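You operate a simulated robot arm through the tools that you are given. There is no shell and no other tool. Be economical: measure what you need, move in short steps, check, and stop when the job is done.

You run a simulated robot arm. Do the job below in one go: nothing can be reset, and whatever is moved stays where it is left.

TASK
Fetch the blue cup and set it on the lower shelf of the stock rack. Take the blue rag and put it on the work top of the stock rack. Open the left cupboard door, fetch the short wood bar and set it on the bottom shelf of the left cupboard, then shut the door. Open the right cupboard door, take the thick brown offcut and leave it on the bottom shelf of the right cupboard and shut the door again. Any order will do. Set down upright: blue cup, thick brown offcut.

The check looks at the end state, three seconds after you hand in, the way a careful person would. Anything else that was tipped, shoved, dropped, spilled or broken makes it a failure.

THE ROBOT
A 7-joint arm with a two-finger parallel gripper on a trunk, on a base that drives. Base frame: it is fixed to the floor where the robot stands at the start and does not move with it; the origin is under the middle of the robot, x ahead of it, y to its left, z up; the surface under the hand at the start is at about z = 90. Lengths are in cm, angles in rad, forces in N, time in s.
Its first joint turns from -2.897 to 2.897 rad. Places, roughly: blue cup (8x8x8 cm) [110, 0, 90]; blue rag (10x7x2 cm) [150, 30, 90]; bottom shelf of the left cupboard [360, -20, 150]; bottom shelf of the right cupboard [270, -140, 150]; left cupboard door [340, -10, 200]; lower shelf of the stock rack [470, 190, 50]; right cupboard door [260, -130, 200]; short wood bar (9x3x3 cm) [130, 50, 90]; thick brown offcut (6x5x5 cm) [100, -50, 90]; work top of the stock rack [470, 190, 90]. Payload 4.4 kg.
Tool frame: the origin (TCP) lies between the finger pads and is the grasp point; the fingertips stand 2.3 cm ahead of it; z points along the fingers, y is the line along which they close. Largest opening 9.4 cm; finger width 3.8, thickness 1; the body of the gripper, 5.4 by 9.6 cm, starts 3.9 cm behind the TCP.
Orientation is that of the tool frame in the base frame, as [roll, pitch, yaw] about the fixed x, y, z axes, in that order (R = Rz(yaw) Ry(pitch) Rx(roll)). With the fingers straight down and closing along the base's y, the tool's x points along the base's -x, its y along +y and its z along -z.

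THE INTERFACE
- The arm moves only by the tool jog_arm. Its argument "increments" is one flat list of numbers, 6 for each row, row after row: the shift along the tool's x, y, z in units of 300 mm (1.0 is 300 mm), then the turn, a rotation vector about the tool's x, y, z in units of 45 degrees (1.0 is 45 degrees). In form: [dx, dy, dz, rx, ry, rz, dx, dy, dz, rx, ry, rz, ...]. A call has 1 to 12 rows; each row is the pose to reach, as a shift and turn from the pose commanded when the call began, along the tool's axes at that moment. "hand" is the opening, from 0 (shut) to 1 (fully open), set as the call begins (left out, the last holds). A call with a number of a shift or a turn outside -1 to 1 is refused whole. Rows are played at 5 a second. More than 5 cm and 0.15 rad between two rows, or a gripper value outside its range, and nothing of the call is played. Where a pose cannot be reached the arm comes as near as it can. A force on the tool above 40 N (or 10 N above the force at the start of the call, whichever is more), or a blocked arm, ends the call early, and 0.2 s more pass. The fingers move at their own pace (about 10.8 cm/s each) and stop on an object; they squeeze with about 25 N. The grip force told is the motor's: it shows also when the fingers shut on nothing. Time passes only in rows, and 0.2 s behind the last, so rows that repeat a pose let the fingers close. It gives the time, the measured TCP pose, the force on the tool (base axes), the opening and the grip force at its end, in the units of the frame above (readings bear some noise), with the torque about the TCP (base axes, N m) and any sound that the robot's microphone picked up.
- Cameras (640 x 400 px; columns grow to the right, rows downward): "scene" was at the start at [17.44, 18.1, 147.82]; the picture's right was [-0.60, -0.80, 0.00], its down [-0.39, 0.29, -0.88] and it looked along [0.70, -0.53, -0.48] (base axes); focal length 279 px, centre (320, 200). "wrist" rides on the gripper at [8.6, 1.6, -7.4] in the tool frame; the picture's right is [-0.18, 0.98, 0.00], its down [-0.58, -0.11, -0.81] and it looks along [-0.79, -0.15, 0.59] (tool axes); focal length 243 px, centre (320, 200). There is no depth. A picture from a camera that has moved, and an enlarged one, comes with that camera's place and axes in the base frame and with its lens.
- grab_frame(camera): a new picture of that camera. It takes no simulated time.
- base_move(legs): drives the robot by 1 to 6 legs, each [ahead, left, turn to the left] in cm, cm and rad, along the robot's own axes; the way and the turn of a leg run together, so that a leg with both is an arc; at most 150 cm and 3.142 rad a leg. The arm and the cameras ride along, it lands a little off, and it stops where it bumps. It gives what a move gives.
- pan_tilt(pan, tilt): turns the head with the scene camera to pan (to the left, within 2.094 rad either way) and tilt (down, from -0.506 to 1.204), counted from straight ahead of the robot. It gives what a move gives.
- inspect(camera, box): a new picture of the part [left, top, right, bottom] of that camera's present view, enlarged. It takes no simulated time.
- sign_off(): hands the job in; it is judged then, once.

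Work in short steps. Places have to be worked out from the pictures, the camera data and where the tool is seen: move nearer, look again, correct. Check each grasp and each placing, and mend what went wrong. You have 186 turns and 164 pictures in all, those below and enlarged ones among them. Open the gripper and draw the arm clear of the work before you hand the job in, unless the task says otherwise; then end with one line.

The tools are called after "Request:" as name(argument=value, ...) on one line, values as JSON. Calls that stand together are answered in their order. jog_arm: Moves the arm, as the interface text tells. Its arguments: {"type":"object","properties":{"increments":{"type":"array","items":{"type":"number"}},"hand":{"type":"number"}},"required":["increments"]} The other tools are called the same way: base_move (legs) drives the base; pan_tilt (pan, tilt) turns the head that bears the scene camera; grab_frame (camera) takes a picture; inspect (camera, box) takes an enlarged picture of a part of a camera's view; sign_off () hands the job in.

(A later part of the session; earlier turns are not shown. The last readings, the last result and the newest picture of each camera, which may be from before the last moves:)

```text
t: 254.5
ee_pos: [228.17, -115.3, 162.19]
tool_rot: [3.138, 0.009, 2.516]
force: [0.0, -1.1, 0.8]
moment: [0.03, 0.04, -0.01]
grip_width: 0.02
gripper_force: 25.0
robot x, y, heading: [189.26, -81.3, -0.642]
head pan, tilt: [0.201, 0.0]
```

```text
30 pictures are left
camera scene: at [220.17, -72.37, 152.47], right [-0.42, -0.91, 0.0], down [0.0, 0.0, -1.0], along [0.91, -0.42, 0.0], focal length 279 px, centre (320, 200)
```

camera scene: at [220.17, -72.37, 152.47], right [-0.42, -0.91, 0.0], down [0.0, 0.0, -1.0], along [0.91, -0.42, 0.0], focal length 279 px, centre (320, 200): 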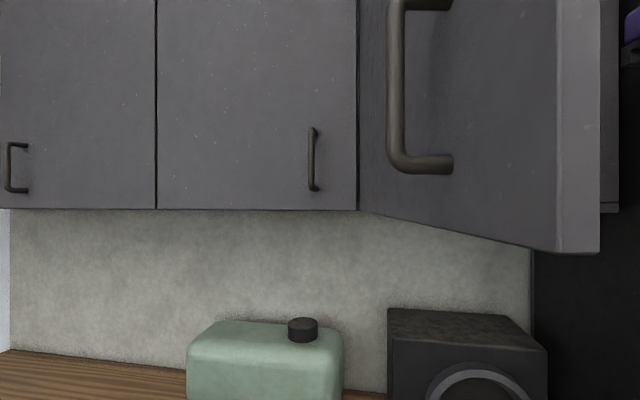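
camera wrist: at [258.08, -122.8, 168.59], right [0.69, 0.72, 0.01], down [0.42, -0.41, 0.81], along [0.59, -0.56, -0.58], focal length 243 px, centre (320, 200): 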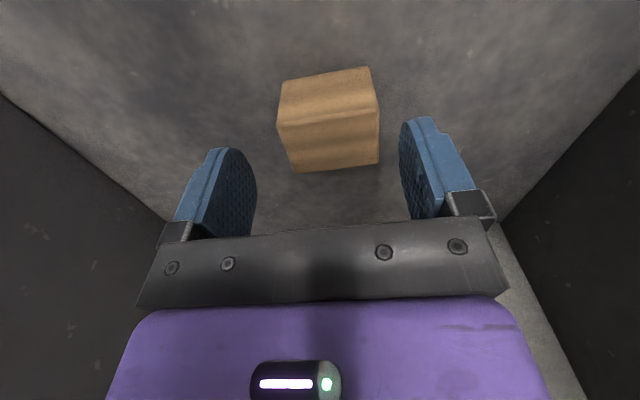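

The block is in. To shut this door I must get the hand to its outer side: I back up, lower the hand beneath the door's bottom edge, and drive left under it.

Request:
base_move(legs=[[-9.5, 0, 0]])

Request:
jog_arm(increments=[0, 0, 0.16, 0, 0, 0, 0, 0, 0.32, 0, 0, 0, 0, 0, 0.48, 0, 0, 0, 0, 0, 0.64, 0, 0, 0, 0, 0, 0.8, 0, 0, 0, 0, 0, 0.96, 0, 0, 0])

Request:
jog_arm(increments=[0, 0, 0.15, 0, 0, 0, 0, 0, 0.3, 0, 0, 0, 0, 0, 0.45, 0, 0, 0, 0, 0, 0.6, 0, 0, 0])

Request:
grab_frame(camera="scene")

```text
t: 255.6
ee_pos: [220.62, -109.73, 162.18]
tool_rot: [3.137, 0.008, 2.517]
force: [0.2, 0.8, 0.3]
moment: [0.02, -0.03, -0.01]
grip_width: 0.0
gripper_force: 25.4
robot x, y, heading: [181.93, -75.86, -0.642]
head pan, tilt: [0.201, 0.0]
```

```text
t: 257.0
ee_pos: [220.88, -109.57, 133.79]
tool_rot: [3.139, 0.01, 2.519]
force: [-0.1, -0.7, 0.4]
moment: [-0.05, -0.03, 0.02]
grip_width: 0.0
gripper_force: 24.9
robot x, y, heading: [182.16, -75.79, -0.638]
head pan, tilt: [0.201, 0.0]
```

```text
t: 258.0
ee_pos: [220.85, -109.93, 115.46]
tool_rot: [3.136, 0.011, 2.519]
force: [-0.1, 1.3, 0.7]
moment: [0.02, 0.01, 0.01]
grip_width: 0.01
gripper_force: 24.9
robot x, y, heading: [182.19, -75.73, -0.639]
head pan, tilt: [0.201, 0.0]
```

```text
29 pictures are left
camera scene: at [212.56, -66.73, 152.48], right [-0.42, -0.91, 0.0], down [0.0, 0.0, -1.0], along [0.91, -0.42, 0.0], focal length 279 px, centre (320, 200)
```

scene: 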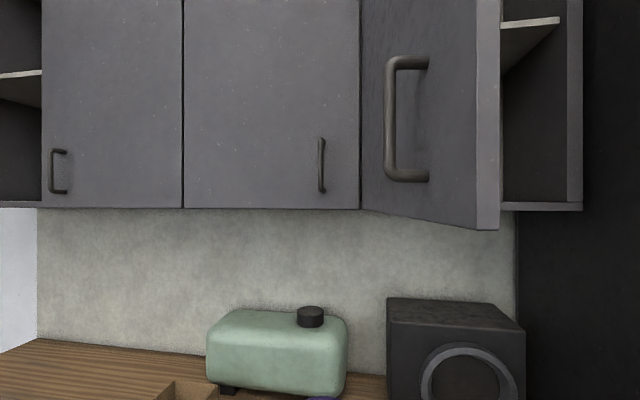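

Below the door level now; I drive left 50 cm and raise the hand on the door's outer side.

Request:
base_move(legs=[[0, 50, 0]])

Request:
jog_arm(increments=[0, 0, -0.16, 0, 0, 0, 0, 0, -0.32, 0, 0, 0, 0, 0, -0.48, 0, 0, 0, 0, 0, -0.64, 0, 0, 0, 0, 0, -0.8, 0, 0, 0, 0, 0, -0.96, 0, 0, 0])

Request:
jog_arm(increments=[0, 0, -0.15, 0, 0, 0, 0, 0, -0.3, 0, 0, 0, 0, 0, -0.45, 0, 0, 0, 0, 0, -0.6, 0, 0, 0])

Request:
pan_tilt(pan=-0.5, tilt=0.0)

Request:
grab_frame(camera="scene")

```text
t: 260.9
ee_pos: [246.56, -73.19, 115.61]
tool_rot: [3.108, 0.002, 2.488]
force: [0.0, 0.9, -0.1]
moment: [-0.01, 0.01, 0.04]
grip_width: 0.01
gripper_force: 24.8
robot x, y, heading: [211.23, -36.97, -0.658]
head pan, tilt: [0.201, 0.0]
```

```text
t: 261.6
ee_pos: [244.17, -69.46, 121.14]
tool_rot: [-3.073, -0.132, 2.555]
force: [0.6, -2.4, -1.0]
moment: [0.15, 0.02, -0.03]
grip_width: 0.02
gripper_force: 25.1
robot x, y, heading: [211.85, -37.23, -0.662]
head pan, tilt: [0.201, 0.0]
stopped in row 3: the arm was blocked; the commanded pose is now the measured one
```

```text
t: 262.6
ee_pos: [246.74, -69.36, 138.95]
tool_rot: [-3.071, -0.131, 2.556]
force: [0.1, -0.6, -0.2]
moment: [-0.02, 0.0, 0.01]
grip_width: 0.0
gripper_force: 25.0
robot x, y, heading: [211.46, -36.86, -0.66]
head pan, tilt: [0.201, 0.0]
```

```text
t: 263.7
ee_pos: [246.72, -69.21, 138.82]
tool_rot: [-3.073, -0.131, 2.556]
force: [0.1, -0.6, -0.5]
moment: [-0.01, -0.02, 0.01]
grip_width: 0.02
gripper_force: 25.2
robot x, y, heading: [211.74, -36.81, -0.658]
head pan, tilt: [-0.499, 0.0]
```

```text
28 pictures are left
camera scene: at [237.62, -32.8, 152.47], right [-0.92, -0.4, 0.0], down [0.0, 0.0, -1.0], along [0.4, -0.92, 0.0], focal length 279 px, centre (320, 200)
```

scene: 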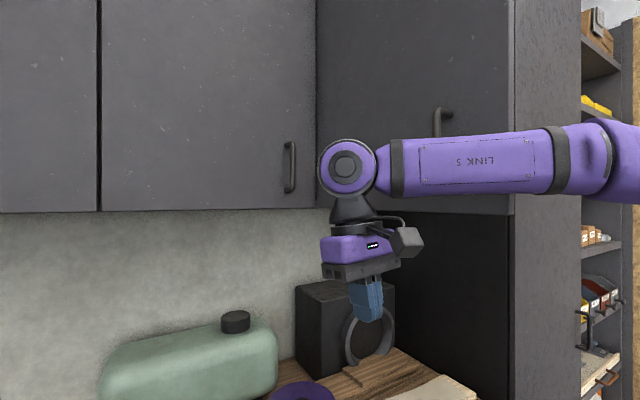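

The wrist apparently nudged the right door: it now stands only about 20° open. Good for shutting; I raise the hand level, go back right and push at the handle.

Request:
jog_arm(increments=[0, 0, -0.14, -0.02, -0.033, 0, 0, 0, -0.28, -0.04, -0.067, 0, 0, 0, -0.42, -0.06, -0.1, 0, 0, 0, -0.56, -0.075, -0.133, 0, 0, 0, -0.7, -0.09, -0.167, 0])

Request:
base_move(legs=[[2, 0, 0.018], [0, -46, 0]])

Request:
pan_tilt(pan=0.0, tilt=0.0)

Request:
grab_frame(camera="scene")

```text
t: 264.9
ee_pos: [249.82, -70.0, 159.55]
tool_rot: [3.138, -0.001, 2.559]
force: [-0.3, 0.3, 0.0]
moment: [0.02, -0.02, -0.02]
grip_width: 0.02
gripper_force: 25.0
robot x, y, heading: [211.69, -36.94, -0.659]
head pan, tilt: [-0.499, 0.0]
```

```text
t: 268.1
ee_pos: [224.32, -107.84, 159.57]
tool_rot: [3.139, 0.001, 2.577]
force: [0.0, 0.0, -0.6]
moment: [0.02, -0.05, -0.01]
grip_width: 0.0
gripper_force: 25.1
robot x, y, heading: [185.4, -75.41, -0.643]
head pan, tilt: [-0.499, 0.0]
```

```text
t: 269.0
ee_pos: [224.29, -107.76, 159.63]
tool_rot: [3.139, 0.0, 2.575]
force: [0.0, -0.2, 0.7]
moment: [-0.04, -0.01, 0.03]
grip_width: 0.0
gripper_force: 24.6
robot x, y, heading: [185.87, -75.53, -0.643]
head pan, tilt: [0.0, 0.0]
```

```text
27 pictures are left
camera scene: at [214.85, -68.07, 152.47], right [-0.6, -0.8, 0.0], down [0.0, 0.0, -1.0], along [0.8, -0.6, 0.0], focal length 279 px, centre (320, 200)
```

scene: 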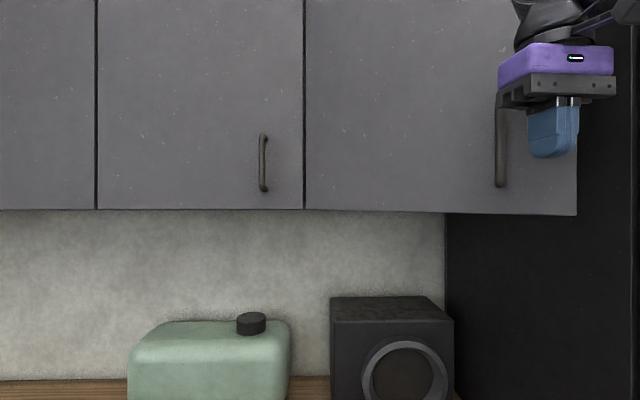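

The door is around 30° open with the hand in front of it. I drive 7 cm ahead and push the door shut with the closed fingers left of the handle.

Request:
base_move(legs=[[7.5, 2.5, 0]])

Request:
jog_arm(increments=[-0.09, 0, 0, 0, 0, 0, -0.18, 0, 0, 0, 0, 0, -0.27, 0, 0, 0, 0, 0, -0.36, 0, 0, 0, 0, 0, -0.45, 0, 0, 0, 0, 0, -0.54, 0, 0, 0, 0, 0, -0.63, 0, 0, 0, 0, 0, -0.7, 0, 0, 0, 0, 0])

Request:
grab_frame(camera="scene")

```text
t: 270.0
ee_pos: [231.64, -110.33, 159.53]
tool_rot: [3.141, 0.0, 2.576]
force: [0.4, 0.0, -0.3]
moment: [-0.01, 0.02, 0.02]
grip_width: 0.0
gripper_force: 25.1
robot x, y, heading: [192.91, -78.19, -0.642]
head pan, tilt: [0.0, 0.0]
```

```text
t: 271.8
ee_pos: [249.07, -121.45, 159.55]
tool_rot: [3.139, 0.0, 2.576]
force: [0.0, 0.9, 1.2]
moment: [-0.01, -0.03, 0.02]
grip_width: 0.0
gripper_force: 25.2
robot x, y, heading: [192.32, -77.87, -0.641]
head pan, tilt: [0.0, 0.0]
```

```text
26 pictures are left
camera scene: at [222.09, -70.48, 152.48], right [-0.6, -0.8, 0.0], down [0.0, 0.0, -1.0], along [0.8, -0.6, 0.0], focal length 279 px, centre (320, 200)
```

scene: 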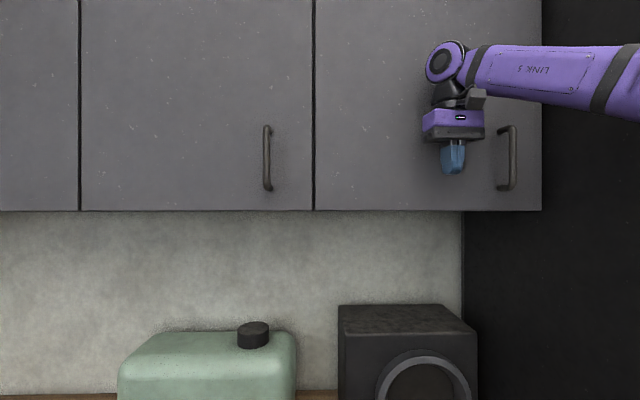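

Almost shut; I push the last few centimetres with small steps.

Request:
jog_arm(increments=[-0.035, 0, 0, 0, 0, 0, -0.07, 0, 0, 0, 0, 0, -0.1, 0, 0, 0, 0, 0, -0.13, 0, 0, 0, 0, 0, -0.16, 0, 0, 0, 0, 0])

Request:
grab_frame(camera="wrist")

```text
t: 272.7
ee_pos: [251.59, -122.9, 159.71]
tool_rot: [-3.14, -0.006, 2.576]
force: [-27.7, 10.9, -4.7]
moment: [-0.7, -2.11, -0.75]
grip_width: 0.02
gripper_force: 24.7
robot x, y, heading: [192.8, -77.96, -0.639]
head pan, tilt: [0.0, 0.0]
stopped in row 4: the force on the tool passed its limit at 69 N (the readings are from after the stop); the commanded pose is now the measured one
```

```text
25 pictures are left
camera wrist: at [245.21, -116.89, 167.19], right [0.68, 0.73, 0.0], down [0.44, -0.4, 0.8], along [0.59, -0.55, -0.6], focal length 243 px, centre (320, 200)
```

wrist: 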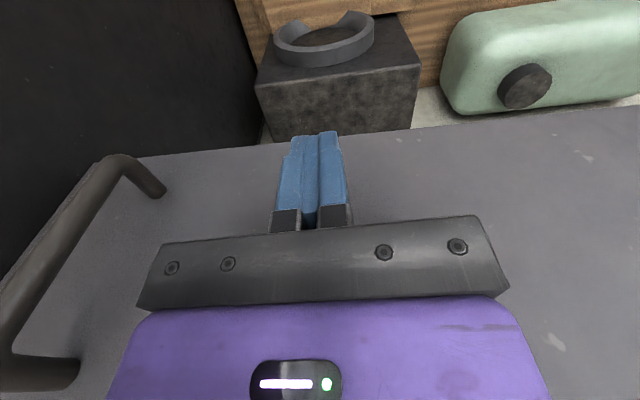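

The right door is shut firmly. I draw back, turn the robot to face along the aisle (+e) and drive out of it, around to the table's front side.

Request:
jog_arm(increments=[0.1, 0, 0, 0, 0, 0, 0.22, 0, 0, 0, 0, 0, 0.36, 0, 0, 0, 0, 0, 0.5, 0, 0, 0, 0, 0, 0.64, 0, 0, 0, 0, 0, 0.75, 0, 0, 0, 0, 0])

Request:
base_move(legs=[[-2.5, 0, 0], [0, 0, 1.57]])

Request:
base_move(legs=[[110, 0, 0]])

```text
t: 274.1
ee_pos: [232.67, -110.86, 159.56]
tool_rot: [-3.139, -0.007, 2.576]
force: [0.1, -0.2, 1.3]
moment: [-0.01, 0.04, -0.04]
grip_width: 0.01
gripper_force: 24.8
robot x, y, heading: [192.85, -78.38, -0.642]
head pan, tilt: [0.0, 0.0]
```

```text
t: 278.7
ee_pos: [223.79, -36.74, 159.65]
tool_rot: [-3.141, -0.005, -2.144]
force: [1.0, -0.6, 0.1]
moment: [0.01, -0.01, 0.01]
grip_width: 0.0
gripper_force: 24.8
robot x, y, heading: [190.28, -76.7, 0.921]
head pan, tilt: [0.0, 0.0]
```

```text
t: 284.4
ee_pos: [290.38, 50.27, 159.6]
tool_rot: [3.142, -0.007, -2.149]
force: [0.1, 0.0, 0.3]
moment: [-0.01, -0.02, 0.0]
grip_width: 0.01
gripper_force: 25.0
robot x, y, heading: [256.86, 10.59, 0.913]
head pan, tilt: [0.0, 0.0]
```

Continue: out past the table's end, then across to the front side.

Request:
base_move(legs=[[0, 0, 0.015], [113, 0, 0], [0, 110, 0]])

Request:
base_move(legs=[[0, 0, 0.0], [0, 103, 0]])

```text
t: 287.0
ee_pos: [304.35, 69.81, 160.11]
tool_rot: [-3.132, 0.005, -2.152]
force: [0.0, -0.1, 1.8]
moment: [0.0, -0.02, -0.01]
grip_width: 0.01
gripper_force: 25.0
robot x, y, heading: [272.5, 30.58, 0.926]
head pan, tilt: [0.0, 0.0]
stopped in leg 2: the robot was blocked; the commanded pose is now the measured one
```

```text
t: 287.9
ee_pos: [304.48, 69.86, 159.91]
tool_rot: [-3.128, 0.004, -2.156]
force: [0.5, 0.1, -1.0]
moment: [-0.01, 0.02, 0.01]
grip_width: 0.01
gripper_force: 24.9
robot x, y, heading: [272.03, 30.45, 0.926]
head pan, tilt: [0.0, 0.0]
stopped in leg 2: the robot was blocked; the commanded pose is now the measured one
```

Blocked near the left door; I look to the right to see what touches.

Request:
pan_tilt(pan=-1.0, tilt=0.0)

Request:
grab_frame(camera="scene")

```text
t: 289.2
ee_pos: [304.32, 69.81, 160.11]
tool_rot: [-3.131, 0.003, -2.154]
force: [0.2, 0.4, -0.9]
moment: [-0.01, -0.01, -0.02]
grip_width: 0.0
gripper_force: 24.5
robot x, y, heading: [271.95, 30.75, 0.927]
head pan, tilt: [-1.0, 0.0]
```

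```text
24 pictures are left
camera scene: at [267.8, 51.74, 152.54], right [-0.08, -1.0, 0.0], down [0.01, 0.0, -1.0], along [1.0, -0.08, 0.0], focal length 279 px, centre (320, 200)
```

scene: 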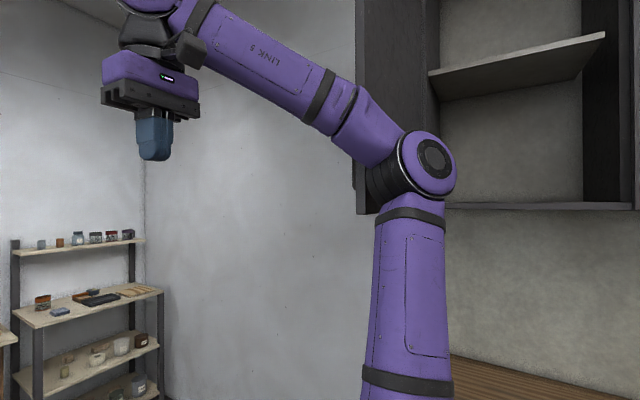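

The elbow leans on the open door's edge. I back 6 cm, shift left 13 cm away from the cupboards, then continue.

Request:
base_move(legs=[[-8, 0, 0], [0, 13, 0]])

Request:
base_move(legs=[[60, 0, 0], [40, 0, 0]])

```text
t: 291.1
ee_pos: [289.78, 71.84, 159.73]
tool_rot: [-3.134, -0.003, -2.151]
force: [0.3, -0.1, -0.4]
moment: [0.01, 0.01, 0.0]
grip_width: 0.0
gripper_force: 25.5
robot x, y, heading: [256.45, 32.45, 0.925]
head pan, tilt: [-1.0, 0.0]
```

```text
t: 296.6
ee_pos: [350.98, 151.57, 159.73]
tool_rot: [-3.133, -0.001, -2.16]
force: [-0.2, 0.8, -0.1]
moment: [0.0, 0.0, 0.03]
grip_width: 0.0
gripper_force: 25.4
robot x, y, heading: [317.79, 112.05, 0.921]
head pan, tilt: [-1.0, 0.0]
```

Clear. Now left across to the table's front line.

Request:
base_move(legs=[[0, 0, 0.008], [0, 100, 0], [0, 102, 0]])

Request:
base_move(legs=[[0, 0, 0.0]])

```text
t: 307.0
ee_pos: [193.31, 275.12, 159.69]
tool_rot: [-3.132, -0.002, -2.184]
force: [0.5, 0.6, -0.4]
moment: [0.01, 0.03, 0.0]
grip_width: 0.0
gripper_force: 24.4
robot x, y, heading: [158.97, 236.26, 0.896]
head pan, tilt: [-1.0, 0.0]
```

```text
t: 307.7
ee_pos: [193.33, 275.04, 159.68]
tool_rot: [-3.132, 0.0, -2.183]
force: [-0.1, -0.2, -0.2]
moment: [-0.03, 0.01, -0.02]
grip_width: 0.01
gripper_force: 25.2
robot x, y, heading: [158.96, 236.7, 0.896]
head pan, tilt: [-1.0, 0.0]
```

Heading corrected, I back along toward the table's front strip.

Request:
base_move(legs=[[0, 0, 0.036], [0, -9, 0], [-127, 0, 0]])

```text
t: 315.3
ee_pos: [121.42, 166.42, 159.8]
tool_rot: [-3.134, -0.002, -2.151]
force: [-0.4, 0.0, -0.9]
moment: [-0.04, 0.0, 0.01]
grip_width: 0.02
gripper_force: 25.3
robot x, y, heading: [88.39, 126.68, 0.926]
head pan, tilt: [-1.0, 0.0]
```

Request:
base_move(legs=[[0, -21.7, 0.006], [-47, 0, 0]])

```text
t: 319.4
ee_pos: [110.4, 115.7, 159.66]
tool_rot: [-3.133, -0.002, -2.15]
force: [0.6, -0.4, -0.7]
moment: [-0.01, -0.01, -0.01]
grip_width: 0.0
gripper_force: 25.6
robot x, y, heading: [77.14, 76.01, 0.928]
head pan, tilt: [-1.0, 0.0]
```

Back at the table (e≈107, n≈16). The short bar is at ≈(134.2, 51.1), pointing along 0.95 rad, with the pale bar 2 cm in front and the blue block behind. I translate the hand there keeping its yaw, so the fingers close across the bar.

Request:
jog_arm(increments=[0.063, -0.116, 0.06, 0, 0, 0, 0.127, -0.232, 0.12, 0, 0, 0, 0.19, -0.349, 0.18, 0, 0, 0, 0.254, -0.465, 0.24, 0, 0, 0, 0.317, -0.581, 0.3, 0, 0, 0, 0.381, -0.697, 0.36, 0, 0, 0, 0.444, -0.814, 0.42, 0, 0, 0, 0.508, -0.93, 0.48, 0, 0, 0], hand=0.5)

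Request:
jog_arm(increments=[0.103, -0.101, 0.05, 0, 0, 0, 0.206, -0.202, 0.1, 0, 0, 0, 0.309, -0.303, 0.15, 0, 0, 0, 0.412, -0.404, 0.2, 0, 0, 0, 0.515, -0.504, 0.25, 0, 0, 0, 0.618, -0.605, 0.3, 0, 0, 0, 0.721, -0.706, 0.35, 0, 0, 0.02, 0.824, -0.807, 0.4, 0, 0, 0.035, 0.927, -0.908, 0.45, 0, 0, 0.05])

Request:
pan_tilt(pan=-1.3, tilt=0.7)

Request:
inspect(camera="scene", box=[320, 80, 480, 240])

Request:
grab_frame(camera="wrist")

```text
t: 321.2
ee_pos: [125.61, 87.49, 145.47]
tool_rot: [-3.13, -0.003, -2.152]
force: [-0.3, -0.9, -0.6]
moment: [-0.07, -0.03, -0.02]
grip_width: 4.7
gripper_force: 0.1
robot x, y, heading: [77.64, 76.21, 0.931]
head pan, tilt: [-1.0, 0.0]
```

```text
t: 323.2
ee_pos: [127.61, 76.68, 129.14]
tool_rot: [-3.136, 0.001, -2.19]
force: [1.4, 0.5, 0.2]
moment: [0.01, 0.01, 0.0]
grip_width: 4.71
gripper_force: 0.1
out of reach, approached as far as the arm can: row 1, 2, 3, 4, 5, 6, 7, 8, 9
robot x, y, heading: [77.68, 75.4, 0.928]
head pan, tilt: [-1.0, 0.0]
```

```text
t: 324.3
ee_pos: [127.61, 76.7, 129.2]
tool_rot: [-3.134, 0.0, -2.192]
force: [-0.4, -1.0, 0.0]
moment: [0.02, -0.03, 0.01]
grip_width: 4.69
gripper_force: 0.0
robot x, y, heading: [77.28, 76.07, 0.93]
head pan, tilt: [-1.3, 0.7]
```

```text
2.50 times, centred on (400, 160) of scene
camera zoom: at [72.7, 94.98, 146.1], right [-0.36, -0.93, 0.0], down [-0.6, 0.23, -0.77], along [0.71, -0.28, -0.64], focal length 699 px, centre (120, 300)
```

zoom: 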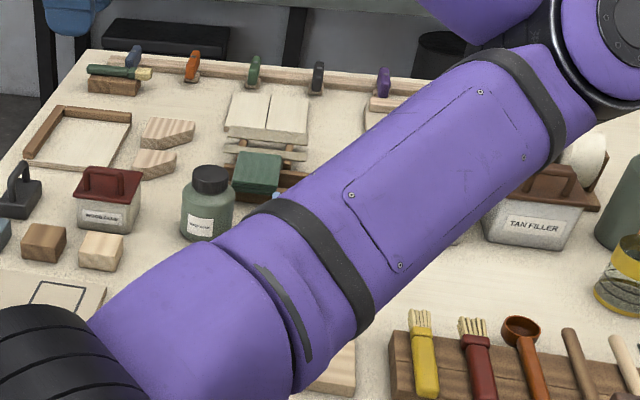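

```text
22 pictures are left
camera wrist: at [121.31, 70.63, 136.58], right [-0.69, 0.72, -0.01], down [0.42, 0.41, 0.81], along [0.58, 0.56, -0.59], focal length 243 px, centre (320, 200)
```

wrist: 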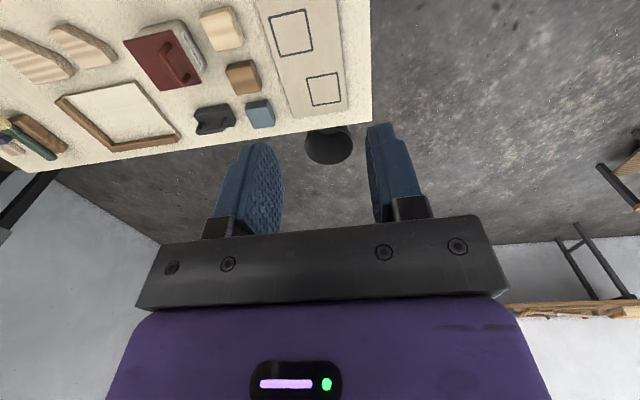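

That yaw is out of reach from here. From a spot 42 cm farther back along the table the same tool yaw should be reachable; I raise the hand and back the base.

Request:
jog_arm(increments=[0, 0, -0.13, 0, 0, 0, 0, 0, -0.26, 0, 0, 0, 0, 0, -0.37, 0, 0, 0])

Request:
base_move(legs=[[-42, 0, 0]])

```text
t: 325.1
ee_pos: [126.68, 79.98, 138.26]
tool_rot: [-3.136, 0.0, -2.195]
force: [0.1, 0.1, -0.4]
moment: [0.0, 0.0, -0.02]
grip_width: 4.68
gripper_force: 0.1
out of reach, approached as far as the arm can: row 1, 2, 3
robot x, y, heading: [77.43, 76.15, 0.932]
head pan, tilt: [-1.3, 0.7]
```

```text
t: 327.7
ee_pos: [101.49, 46.39, 138.46]
tool_rot: [-3.134, 0.0, -2.191]
force: [-0.7, -0.4, 0.2]
moment: [0.01, -0.01, 0.02]
grip_width: 4.7
gripper_force: 0.0
robot x, y, heading: [52.09, 42.52, 0.925]
head pan, tilt: [-1.3, 0.7]
```

Request:
jog_arm(increments=[-0.086, -0.099, 0.04, 0, 0, 0, -0.173, -0.199, 0.08, 0, 0, 0, -0.259, -0.298, 0.12, 0, 0, 0, -0.345, -0.398, 0.17, 0, 0, 0, -0.431, -0.497, 0.21, 0, 0, 0, -0.518, -0.596, 0.25, 0, 0, 0, -0.604, -0.696, 0.29, 0, 0, 0, -0.69, -0.795, 0.33, 0, 0, 0])

Request:
grab_frame(camera="wrist")

```text
t: 329.5
ee_pos: [125.73, 55.15, 127.0]
tool_rot: [-3.133, 0.006, -2.212]
force: [-0.8, -0.3, 0.3]
moment: [0.03, 0.0, 0.01]
grip_width: 4.69
gripper_force: 0.1
out of reach, approached as far as the arm can: row 2, 3, 4, 5, 6, 7, 8
robot x, y, heading: [52.08, 42.58, 0.93]
head pan, tilt: [-1.3, 0.7]
```

```text
21 pictures are left
camera wrist: at [119.31, 49.14, 134.35], right [-0.68, 0.73, -0.01], down [0.43, 0.4, 0.81], along [0.6, 0.55, -0.59], focal length 243 px, centre (320, 200)
```

wrist: 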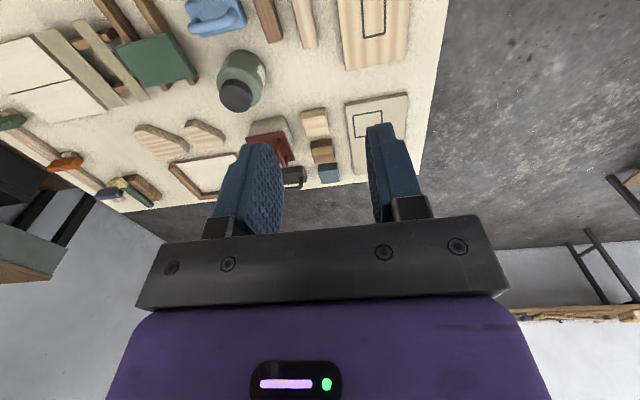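

Still a bit beyond the wrist's limit; 16 cm farther back should suit. The bar shows at n≈76.

Request:
base_move(legs=[[-16, 0, 0]])

Request:
jog_arm(increments=[-0.107, -0.059, 0, 0, 0, -0.01, -0.213, -0.117, 0, 0, 0, -0.02, -0.32, -0.176, 0, 0, 0, -0.02, -0.426, -0.234, 0, 0, 0, -0.02, -0.533, -0.293, 0, 0, 0, -0.02, -0.533, -0.293, 0.14, 0, 0, -0.02, -0.533, -0.293, 0.28, 0, 0, -0.02, -0.533, -0.293, 0.42, 0, 0, -0.02, -0.533, -0.293, 0.55, 0, 0, -0.02])

Request:
grab_frame(camera="wrist")

```text
t: 330.9
ee_pos: [116.28, 42.41, 127.03]
tool_rot: [-3.135, 0.005, -2.212]
force: [1.0, 0.0, 0.1]
moment: [-0.02, 0.04, 0.0]
grip_width: 4.69
gripper_force: 0.1
robot x, y, heading: [42.75, 29.96, 0.923]
head pan, tilt: [-1.3, 0.7]
```

```text
t: 332.9
ee_pos: [126.25, 53.81, 110.14]
tool_rot: [-3.128, 0.007, -2.223]
force: [0.5, -0.2, -0.7]
moment: [-0.01, -0.03, -0.01]
grip_width: 4.69
gripper_force: 0.3
out of reach, approached as far as the arm can: row 1, 2, 3, 4, 5, 6, 7, 8, 9
robot x, y, heading: [42.7, 29.53, 0.923]
head pan, tilt: [-1.3, 0.7]
```

```text
20 pictures are left
camera wrist: at [119.78, 48.02, 117.52], right [-0.67, 0.74, -0.01], down [0.43, 0.4, 0.81], along [0.61, 0.54, -0.58], focal length 243 px, centre (320, 200)
```

wrist: 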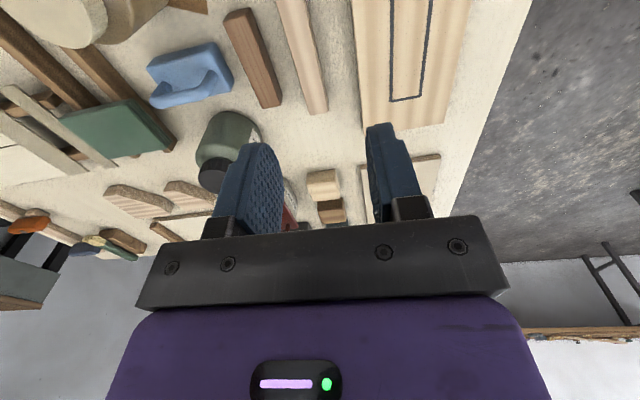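

The wrist limit is on this side; turning the tool the other way round (yaw ≈1.0) should be reachable. I raise the hand and unwind it in steps while moving the base ahead again.

Request:
jog_arm(increments=[0.03, 0, -0.14, 0, 0, 0.16, 0.06, 0, -0.28, 0, 0, 0.325, 0.09, 0, -0.42, 0, 0, 0.49, 0.12, 0, -0.56, 0, 0, 0.65, 0.15, 0, -0.7, 0, 0, 0.81, 0.18, 0, -0.83, 0, 0, 0.975])

Request:
jog_arm(increments=[0, 0, 0, 0, 0, 0.16, 0, 0, 0, 0, 0, 0.325, 0, 0, 0, 0, 0, 0.49, 0, 0, 0, 0, 0, 0.65, 0, 0, 0, 0, 0, 0.81, 0, 0, 0, 0, 0, 0.975])

Request:
base_move(legs=[[0, 0, 0.005], [50, 0, 0]])

```text
t: 334.3
ee_pos: [123.11, 49.52, 134.88]
tool_rot: [-3.139, 0.007, -2.962]
force: [0.6, -0.7, 0.5]
moment: [-0.02, 0.04, 0.01]
grip_width: 4.7
gripper_force: 0.1
robot x, y, heading: [43.1, 29.7, 0.927]
head pan, tilt: [-1.3, 0.7]
```

```text
t: 335.7
ee_pos: [122.72, 49.56, 135.04]
tool_rot: [3.137, 0.007, 2.556]
force: [0.2, 0.0, 0.5]
moment: [0.03, 0.0, -0.03]
grip_width: 4.68
gripper_force: 0.1
robot x, y, heading: [42.51, 29.47, 0.926]
head pan, tilt: [-1.3, 0.7]
```

```text
t: 338.9
ee_pos: [153.04, 89.41, 134.98]
tool_rot: [3.138, 0.007, 2.553]
force: [-0.5, -0.2, 0.2]
moment: [-0.01, -0.01, 0.03]
grip_width: 4.69
gripper_force: 0.1
robot x, y, heading: [72.81, 69.89, 0.916]
head pan, tilt: [-1.3, 0.7]
```

Request:
jog_arm(increments=[-0.015, -0.122, 0, 0, 0, 0.158, -0.03, -0.245, 0, 0, 0, 0.317, -0.045, -0.367, 0, 0, 0, 0.475, -0.06, -0.49, 0, 0, 0, 0.633, -0.075, -0.612, 0, 0, 0, 0.79, -0.09, -0.735, 0, 0, 0, 0.95])

Request:
jog_arm(increments=[-0.094, -0.08, 0, 0, 0, 0.16, -0.189, -0.16, 0, 0, 0, 0.32, -0.283, -0.24, 0, 0, 0, 0.48, -0.378, -0.32, 0, 0, 0, 0.64, -0.472, -0.4, 0, 0, 0, 0.8, -0.567, -0.479, 0, 0, 0, 0.964])

Request:
grab_frame(camera="wrist")

```text
t: 340.4
ee_pos: [143.22, 69.66, 134.93]
tool_rot: [3.135, 0.004, 1.806]
force: [-0.1, 0.0, 0.0]
moment: [-0.06, 0.05, 0.0]
grip_width: 4.68
gripper_force: 0.1
robot x, y, heading: [72.92, 69.89, 0.918]
head pan, tilt: [-1.3, 0.7]
```

```text
t: 341.8
ee_pos: [133.32, 49.68, 134.74]
tool_rot: [3.136, -0.004, 1.047]
force: [-0.8, 0.1, -0.4]
moment: [-0.03, 0.03, -0.04]
grip_width: 4.68
gripper_force: 0.0
robot x, y, heading: [73.04, 70.19, 0.918]
head pan, tilt: [-1.3, 0.7]
```

```text
19 pictures are left
camera wrist: at [139.07, 56.42, 142.14], right [0.76, -0.65, 0.01], down [-0.39, -0.45, 0.8], along [-0.52, -0.61, -0.6], focal length 243 px, centre (320, 200)
```

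wrist: 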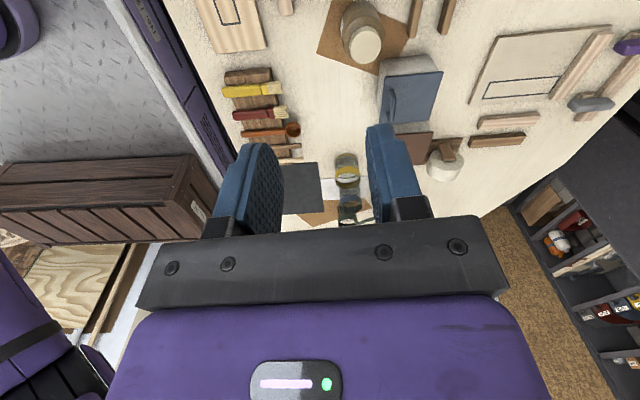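

This way works. I narrow the opening to 4.2 cm, centre over the bar (n≈76.4) and go down to z≈104 for a check.

Request:
jog_arm(increments=[-0.013, -0.015, 0.15, 0, 0, 0, -0.013, -0.015, 0.3, 0, 0, 0, -0.013, -0.015, 0.45, 0, 0, 0, -0.013, -0.015, 0.6, 0, 0, 0, -0.013, -0.015, 0.75, 0, 0, 0, -0.013, -0.015, 0.9, 0, 0, 0, -0.013, -0.015, 1.0, 0, 0, 0], hand=0.45)

Request:
grab_frame(camera="wrist")

```text
t: 343.4
ee_pos: [132.72, 49.68, 104.64]
tool_rot: [3.133, -0.004, 1.047]
force: [-1.1, -0.7, -0.6]
moment: [0.01, -0.02, 0.0]
grip_width: 4.25
gripper_force: 0.0
robot x, y, heading: [72.63, 69.7, 0.917]
head pan, tilt: [-1.3, 0.7]
```

```text
18 pictures are left
camera wrist: at [138.42, 56.33, 112.1], right [0.76, -0.65, 0.01], down [-0.39, -0.45, 0.8], along [-0.52, -0.61, -0.6], focal length 243 px, centre (320, 200)
```

wrist: 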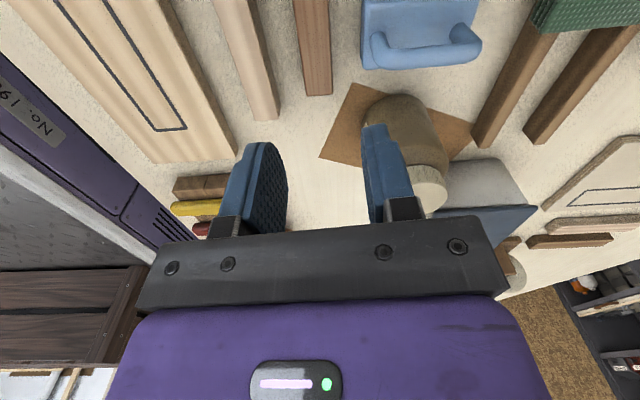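

The bar lies exactly under the fingers (n=76.2, its end at e=117.3), with about 0.8 cm to the pale bar. I descend to z≈92.8 and close.

Request:
jog_arm(increments=[0, -0.004, 0.13, 0, 0, 0.03, 0, -0.004, 0.26, 0, 0, 0.06, 0, -0.004, 0.33, 0, 0, 0.06, 0, -0.004, 0.395, 0, 0, 0.06])

Request:
jog_arm(increments=[0, 0, 0, 0, 0, 0, 0, 0, 0, 0, 0, 0, 0, 0, 0, 0, 0, 0, 0, 0, 0, 0, 0, 0], hand=0)

Request:
jog_arm(increments=[0, 0, -0.05, 0, 0, 0, 0, 0, -0.15, 0, 0, 0, 0, 0, -0.3, 0, 0, 0, 0, 0, -0.45, 0, 0, 0, 0, 0, -0.6, 0, 0, 0, 0, 0, -0.75, 0, 0, 0, 0, 0, -0.9, 0, 0, 0, 0, 0, -1.0, 0, 0, 0])

Request:
grab_frame(camera="wrist")

```text
t: 344.4
ee_pos: [132.69, 49.65, 92.61]
tool_rot: [3.133, -0.004, 1.002]
force: [0.3, 0.4, 4.3]
moment: [-0.1, -0.03, 0.01]
grip_width: 4.24
gripper_force: 0.1
robot x, y, heading: [73.06, 70.02, 0.92]
head pan, tilt: [-1.3, 0.7]
```

```text
t: 345.4
ee_pos: [132.69, 49.68, 92.77]
tool_rot: [3.135, -0.002, 0.999]
force: [0.3, 0.1, 0.5]
moment: [-0.01, -0.02, 0.01]
grip_width: 2.31
gripper_force: 25.5
robot x, y, heading: [73.12, 70.12, 0.918]
head pan, tilt: [-1.3, 0.7]
```

```text
t: 347.1
ee_pos: [132.15, 49.61, 122.72]
tool_rot: [3.136, -0.003, 1.002]
force: [0.5, 0.0, -0.2]
moment: [0.0, 0.03, 0.01]
grip_width: 2.3
gripper_force: 25.8
robot x, y, heading: [73.07, 69.91, 0.923]
head pan, tilt: [-1.3, 0.7]
```

```text
17 pictures are left
camera wrist: at [138.26, 56.04, 130.28], right [0.73, -0.69, 0.01], down [-0.41, -0.43, 0.8], along [-0.55, -0.59, -0.6], focal length 243 px, centre (320, 200)
```

wrist: 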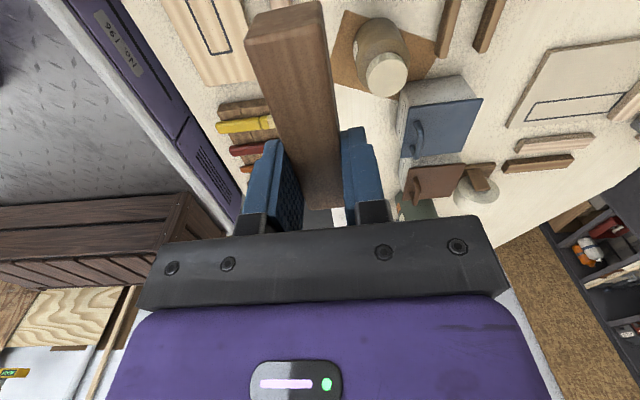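

The bar is held. I swing the arm to the robot's front in three arcs, keeping the bar crosswise.

Request:
jog_arm(increments=[0.108, -0.059, -0.07, 0, 0, -0.076, 0.216, -0.118, -0.14, 0, 0, -0.153, 0.324, -0.177, -0.21, 0, 0, -0.229, 0.431, -0.237, -0.28, 0, 0, -0.306, 0.539, -0.296, -0.35, 0, 0, -0.382, 0.647, -0.355, -0.42, 0, 0, -0.459, 0.755, -0.414, -0.5, 0, 0, -0.535])

Request:
jog_arm(increments=[0.118, -0.068, 0, 0, 0, -0.088, 0.235, -0.137, 0, 0, 0, -0.177, 0.353, -0.205, 0, 0, 0, -0.265, 0.471, -0.273, 0, 0, 0, -0.353, 0.588, -0.342, 0, 0, 0, -0.442, 0.706, -0.41, 0, 0, 0, -0.53])

Request:
jog_arm(increments=[0.113, -0.072, 0, 0, 0, -0.089, 0.226, -0.145, 0, 0, 0, -0.178, 0.339, -0.217, 0, 0, 0, -0.268, 0.451, -0.289, 0, 0, 0, -0.357, 0.564, -0.362, 0, 0, 0, -0.446, 0.677, -0.434, 0, 0, 0, -0.535])

Request:
base_move(legs=[[0, 0, 0.01], [52, 0, 0], [0, 27, 0]])

```text
t: 348.8
ee_pos: [134.03, 75.37, 137.99]
tool_rot: [3.132, -0.003, 1.421]
force: [-0.2, -0.2, -0.1]
moment: [0.03, -0.01, -0.02]
grip_width: 2.32
gripper_force: 24.6
robot x, y, heading: [73.0, 69.77, 0.92]
head pan, tilt: [-1.3, 0.7]
```

```text
t: 350.1
ee_pos: [125.23, 98.19, 137.99]
tool_rot: [3.132, 0.001, 1.838]
force: [0.6, -1.7, -0.4]
moment: [0.04, 0.04, 0.0]
grip_width: 2.29
gripper_force: 25.4
robot x, y, heading: [72.86, 69.71, 0.919]
head pan, tilt: [-1.3, 0.7]
```

```text
t: 351.6
ee_pos: [107.2, 114.35, 137.78]
tool_rot: [3.136, 0.005, 2.259]
force: [-0.4, -1.0, -0.7]
moment: [0.05, -0.01, 0.03]
grip_width: 2.3
gripper_force: 25.2
robot x, y, heading: [73.21, 69.81, 0.919]
head pan, tilt: [-1.3, 0.7]
```

```text
t: 356.4
ee_pos: [114.52, 172.15, 137.79]
tool_rot: [3.135, 0.007, 2.269]
force: [0.2, 0.4, 0.4]
moment: [-0.01, -0.01, -0.03]
grip_width: 2.32
gripper_force: 24.8
robot x, y, heading: [80.69, 127.15, 0.932]
head pan, tilt: [-1.3, 0.7]
```

I drive around: ahead past the bin, across to the aisle line, then back along the aisle to e≈150, where the turn toward the cupboards is clear of the open door.

Request:
base_move(legs=[[128, 0, 0], [0, -100, 0]])

Request:
base_move(legs=[[0, -97, 0]])

```text
t: 367.5
ee_pos: [269.68, 215.01, 137.92]
tool_rot: [3.135, 0.003, 2.277]
force: [-0.2, 0.6, -0.8]
moment: [-0.02, -0.02, -0.02]
grip_width: 2.28
gripper_force: 25.2
robot x, y, heading: [236.29, 169.96, 0.939]
head pan, tilt: [-1.3, 0.7]
```

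```text
t: 372.7
ee_pos: [349.87, 155.2, 137.75]
tool_rot: [3.135, 0.005, 2.259]
force: [0.9, -0.3, -1.1]
moment: [-0.02, -0.01, 0.01]
grip_width: 2.31
gripper_force: 25.0
robot x, y, heading: [315.46, 110.68, 0.919]
head pan, tilt: [-1.3, 0.7]
```

Request:
base_move(legs=[[0, 0, 0.009], [-65, 0, 0]])

Request:
base_move(legs=[[-62, 0, 0]])

```text
t: 376.6
ee_pos: [310.13, 102.91, 137.89]
tool_rot: [3.133, 0.004, 2.263]
force: [0.4, -0.4, -0.3]
moment: [0.03, -0.04, 0.01]
grip_width: 2.31
gripper_force: 24.9
robot x, y, heading: [275.88, 58.22, 0.924]
head pan, tilt: [-1.3, 0.7]
```

```text
t: 380.2
ee_pos: [271.95, 52.06, 137.85]
tool_rot: [3.136, 0.008, 2.266]
force: [0.1, 0.2, 0.3]
moment: [0.03, 0.0, 0.04]
grip_width: 2.29
gripper_force: 25.0
robot x, y, heading: [238.11, 7.16, 0.927]
head pan, tilt: [-1.3, 0.7]
```

Request:
base_move(legs=[[0, -12, 0], [0, 0, -1.57]])

Request:
pan_tilt(pan=0.3, tilt=0.0)

Request:
grab_frame(camera="scene")

```text
t: 385.2
ee_pos: [292.78, -33.61, 137.9]
tool_rot: [3.133, 0.007, 0.702]
force: [0.7, -1.0, -0.8]
moment: [0.03, 0.0, -0.01]
grip_width: 2.31
gripper_force: 25.3
robot x, y, heading: [247.92, 0.17, -0.635]
head pan, tilt: [-1.3, 0.7]
```

```text
t: 386.9
ee_pos: [292.92, -33.64, 137.75]
tool_rot: [3.134, 0.005, 0.702]
force: [-0.5, 1.1, -0.4]
moment: [0.01, 0.0, 0.03]
grip_width: 2.33
gripper_force: 25.3
robot x, y, heading: [247.92, 0.4, -0.636]
head pan, tilt: [0.3, 0.0]
```

```text
16 pictures are left
camera scene: at [278.5, 10.07, 152.47], right [-0.33, -0.94, 0.0], down [0.0, 0.0, -1.0], along [0.94, -0.33, 0.0], focal length 279 px, centre (320, 200)
```

scene: 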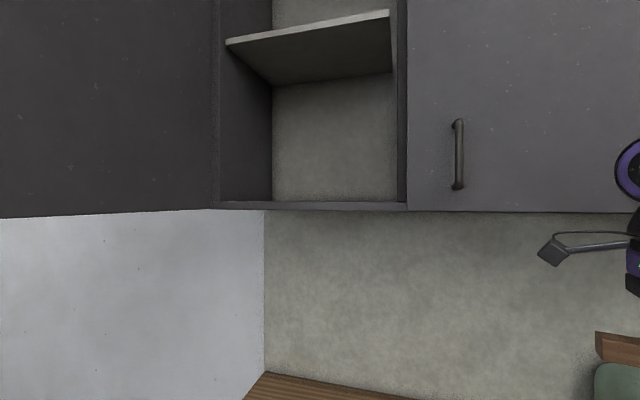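

The left cupboard is wide open. I raise the hand to z≈163, align the bar with the shelf, and move left in front of the opening.

Request:
jog_arm(increments=[0, 0, -0.14, 0, 0, -0.047, 0, 0, -0.28, 0, 0, -0.093, 0, 0, -0.42, 0, 0, -0.14, 0, 0, -0.56, 0, 0, -0.187, 0, 0, -0.7, 0, 0, -0.233, 0, 0, -0.83, 0, 0, -0.28])

Request:
base_move(legs=[[0, 46, 0], [10, 0, 0]])

Request:
grab_frame(camera="wrist")

```text
t: 388.3
ee_pos: [292.83, -33.36, 163.02]
tool_rot: [3.137, 0.008, 0.92]
force: [0.0, 0.3, -0.3]
moment: [0.01, -0.01, -0.01]
grip_width: 2.28
gripper_force: 24.8
robot x, y, heading: [247.9, 0.02, -0.638]
head pan, tilt: [0.3, 0.0]
```

```text
t: 391.7
ee_pos: [327.19, -3.82, 162.96]
tool_rot: [3.137, 0.007, 0.92]
force: [0.4, -0.9, -0.6]
moment: [-0.02, 0.0, 0.04]
grip_width: 2.32
gripper_force: 24.7
robot x, y, heading: [282.44, 29.48, -0.637]
head pan, tilt: [0.3, 0.0]
```

```text
15 pictures are left
camera wrist: at [333.86, 2.15, 170.32], right [0.67, -0.74, 0.01], down [-0.44, -0.39, 0.81], along [-0.6, -0.54, -0.59], focal length 243 px, centre (320, 200)
```

wrist: 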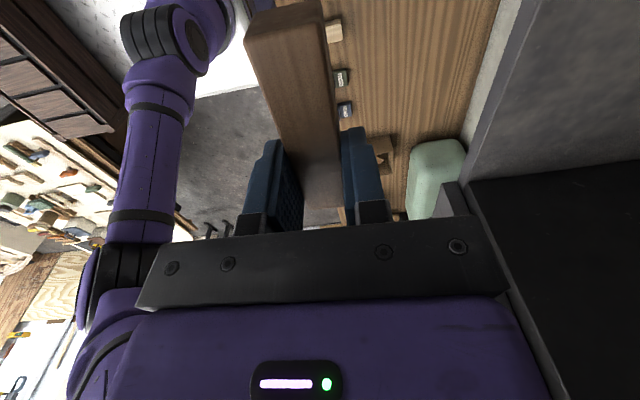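

I reach in 22.5 cm over the shelf.

Request:
jog_arm(increments=[0, 0.13, 0, 0, 0, 0, 0, 0.26, 0, 0, 0, 0, 0, 0.39, 0, 0, 0, 0, 0, 0.52, 0, 0, 0, 0, 0, 0.64, 0, 0, 0, 0, 0, 0.76, 0, 0, 0, 0])

Request:
jog_arm(increments=[0, 0, 0.06, 0, 0, 0, 0, 0, 0.12, 0, 0, 0, 0, 0, 0.18, 0, 0, 0])

Request:
grab_frame(camera="wrist")

```text
t: 393.1
ee_pos: [343.98, -17.47, 160.91]
tool_rot: [3.134, 0.005, 0.915]
force: [-1.3, -3.4, -1.4]
moment: [0.23, -0.07, -0.02]
grip_width: 2.28
gripper_force: 25.3
out of reach, approached as far as the arm can: row 4, 5, 6
robot x, y, heading: [282.54, 29.85, -0.639]
head pan, tilt: [0.3, 0.0]
```

```text
t: 393.9
ee_pos: [344.09, -17.17, 155.29]
tool_rot: [3.136, 0.008, 0.918]
force: [0.0, 0.5, -0.7]
moment: [-0.06, 0.04, 0.02]
grip_width: 2.34
gripper_force: 25.3
robot x, y, heading: [282.5, 29.83, -0.638]
head pan, tilt: [0.3, 0.0]
```

```text
14 pictures are left
camera wrist: at [350.71, -11.16, 162.7], right [0.67, -0.74, 0.01], down [-0.44, -0.39, 0.81], along [-0.6, -0.55, -0.59], focal length 243 px, centre (320, 200)
```

wrist: 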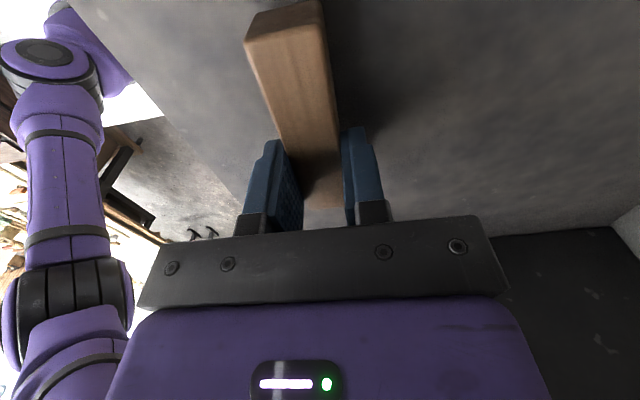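

The bar hovers just over the shelf, 5 cm behind its front edge. I lower the last bit and release.

Request:
jog_arm(increments=[0, 0, 0.01, 0, 0, 0, 0, 0, 0.02, 0, 0, 0])

Request:
jog_arm(increments=[0, 0, 0, 0, 0, 0, 0, 0, 0, 0, 0, 0, 0, 0, 0, 0, 0, 0], hand=0.5)

Request:
jog_arm(increments=[0, 0, -0.08, 0, 0, 0, 0, 0, -0.16, 0, 0, 0, 0, 0, -0.24, 0, 0, 0])

Request:
grab_frame(camera="wrist")

```text
t: 394.5
ee_pos: [343.87, -17.17, 154.74]
tool_rot: [3.133, 0.007, 0.918]
force: [4.3, -2.6, 19.2]
moment: [0.36, -0.36, -0.13]
grip_width: 2.33
gripper_force: 25.0
robot x, y, heading: [282.52, 29.71, -0.639]
head pan, tilt: [0.3, 0.0]
```

```text
t: 395.3
ee_pos: [343.98, -17.22, 154.59]
tool_rot: [3.136, 0.007, 0.919]
force: [0.7, -0.1, 1.1]
moment: [-0.05, -0.01, 0.01]
grip_width: 4.7
gripper_force: 0.1
robot x, y, heading: [282.11, 29.83, -0.64]
head pan, tilt: [0.3, 0.0]
```

```text
t: 396.1
ee_pos: [344.12, -18.02, 160.51]
tool_rot: [3.141, 0.004, 0.917]
force: [-0.3, -4.7, -1.8]
moment: [0.37, -0.02, -0.02]
grip_width: 4.68
gripper_force: 0.0
out of reach, approached as far as the arm can: row 3
robot x, y, heading: [282.2, 29.53, -0.638]
head pan, tilt: [0.3, 0.0]
```

```text
13 pictures are left
camera wrist: at [350.81, -12.21, 167.99], right [0.67, -0.74, 0.0], down [-0.44, -0.39, 0.81], along [-0.6, -0.54, -0.59], focal length 243 px, centre (320, 200)
```

wrist: 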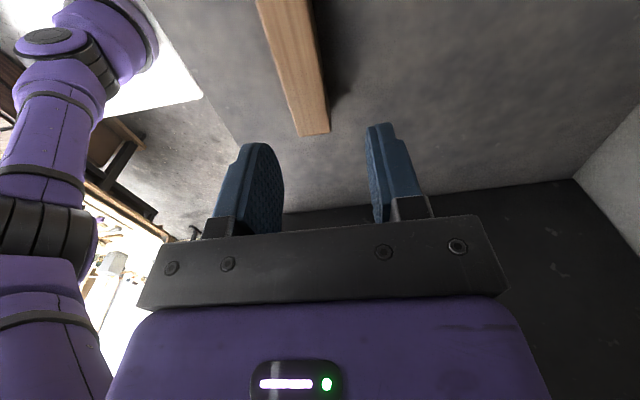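

The bar lies on the shelf. I retract, and go round by the known way (right, turn, out along the aisle) to get to the outer side of the left door.

Request:
jog_arm(increments=[0, -0.1, -0.01, 0, 0, 0, 0, -0.24, -0.02, 0, 0, 0, 0, -0.38, -0.03, 0, 0, 0, 0, -0.52, -0.03, 0, 0, 0, 0, -0.66, -0.03, 0, 0, 0, 0, -0.8, -0.03, 0, 0, 0, 0, -0.92, -0.03, 0, 0, 0], hand=0)

Request:
base_move(legs=[[-10, 0, 0], [0, -44, 0], [0, 0, 1.568]])

Request:
base_move(legs=[[0, 12, 0], [65, 0, 0], [65, 0, 0]])

```text
t: 397.7
ee_pos: [322.08, -0.19, 161.38]
tool_rot: [3.137, 0.008, 0.918]
force: [0.5, -0.9, -0.5]
moment: [0.04, 0.03, -0.03]
grip_width: 0.0
gripper_force: 25.6
robot x, y, heading: [282.12, 29.55, -0.635]
head pan, tilt: [0.3, 0.0]
```

```text
t: 404.9
ee_pos: [279.01, 38.54, 161.43]
tool_rot: [3.136, 0.006, 2.46]
force: [0.6, 0.4, 0.5]
moment: [0.01, -0.02, -0.01]
grip_width: 0.01
gripper_force: 25.4
robot x, y, heading: [247.56, -0.35, 0.905]
head pan, tilt: [0.3, 0.0]
```

```text
t: 412.6
ee_pos: [349.9, 149.54, 161.54]
tool_rot: [3.136, 0.008, 2.473]
force: [-0.7, -0.7, 0.5]
moment: [0.02, 0.0, 0.0]
grip_width: 0.02
gripper_force: 25.5
robot x, y, heading: [319.19, 110.59, 0.914]
head pan, tilt: [0.3, 0.0]
```

Turned out of the aisle; I face the cupboards again left of the open door and look.

Request:
base_move(legs=[[0, 0, -1.556], [0, -25, 0], [8, 0, 0]])

Request:
pan_tilt(pan=-0.3, tilt=0.0)

Request:
grab_frame(camera="scene")

```text
t: 418.9
ee_pos: [351.08, 56.23, 161.46]
tool_rot: [3.136, 0.007, 0.93]
force: [-0.6, -1.0, -0.2]
moment: [0.0, -0.04, 0.01]
grip_width: 0.0
gripper_force: 25.4
robot x, y, heading: [311.06, 85.48, -0.632]
head pan, tilt: [0.3, 0.0]
```

```text
t: 419.9
ee_pos: [350.95, 56.24, 161.52]
tool_rot: [3.135, 0.007, 0.93]
force: [-0.7, 0.2, 0.9]
moment: [0.03, 0.02, -0.01]
grip_width: 0.01
gripper_force: 24.8
robot x, y, heading: [311.11, 85.68, -0.629]
head pan, tilt: [-0.3, 0.0]
```

```text
12 pictures are left
camera scene: at [338.47, 91.6, 152.47], right [-0.8, -0.6, 0.0], down [0.0, 0.0, -1.0], along [0.6, -0.8, 0.0], focal length 279 px, centre (320, 200)
```

scene: 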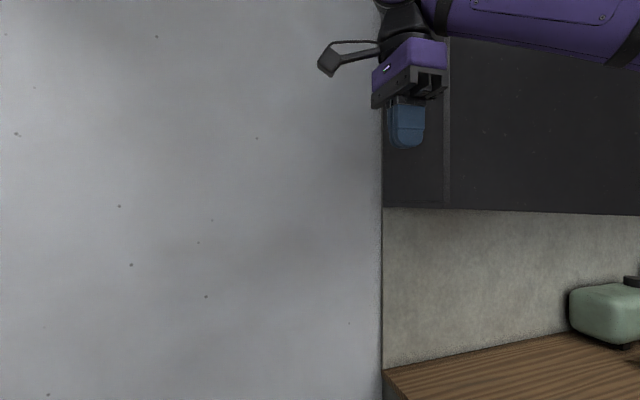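

The door stands ~70° open at e≈213–224. I raise the hand, move the base beside it and then push its outer face along the closing arc with the arm.

Request:
jog_arm(increments=[0, 0, -0.15, 0, 0, 0, 0, 0, -0.3, 0, 0, 0, 0, 0, -0.45, 0, 0, 0])

Request:
base_move(legs=[[6, 0, -0.01], [0, -31, 0]])

Request:
jog_arm(increments=[-0.167, 0.033, 0, 0, 0, 0, -0.3, 0.133, 0, 0, 0, 0, -0.433, 0.233, 0, 0, 0, 0, -0.567, 0.333, 0, 0, 0, 0, -0.7, 0.433, 0, 0, 0, 0, -0.833, 0.533, 0, 0, 0, 0, -0.967, 0.633, 0, 0, 0, 0])

Request:
grab_frame(camera="scene")

```text
t: 420.6
ee_pos: [351.9, 55.73, 162.72]
tool_rot: [3.133, 0.005, 0.929]
force: [-0.1, -0.1, 0.2]
moment: [-0.02, -0.03, -0.05]
grip_width: 0.02
gripper_force: 24.4
out of reach, approached as far as the arm can: row 1, 2, 3
robot x, y, heading: [310.76, 85.21, -0.627]
head pan, tilt: [-0.3, 0.0]
```

```text
t: 423.3
ee_pos: [338.58, 27.14, 162.49]
tool_rot: [3.132, 0.005, 0.929]
force: [0.1, 0.0, 0.1]
moment: [-0.01, -0.01, 0.03]
grip_width: 0.01
gripper_force: 25.0
robot x, y, heading: [297.67, 57.5, -0.627]
head pan, tilt: [-0.3, 0.0]
```

```text
refused: row 1 steps farther than a row can; nothing moved
```

```text
11 pictures are left
camera scene: at [325.1, 63.09, 152.47], right [-0.8, -0.6, 0.0], down [0.0, 0.0, -1.0], along [0.6, -0.8, 0.0], focal length 279 px, centre (320, 200)
```

scene: 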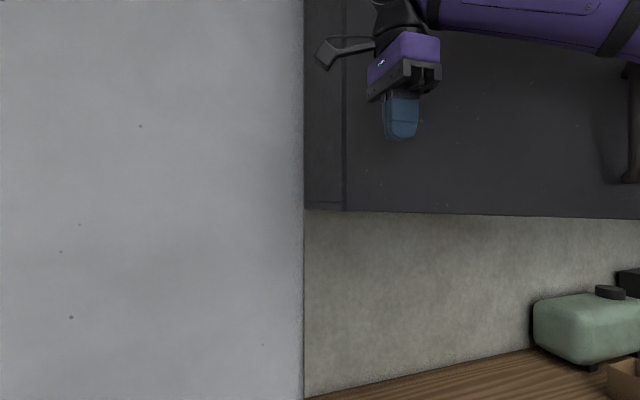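

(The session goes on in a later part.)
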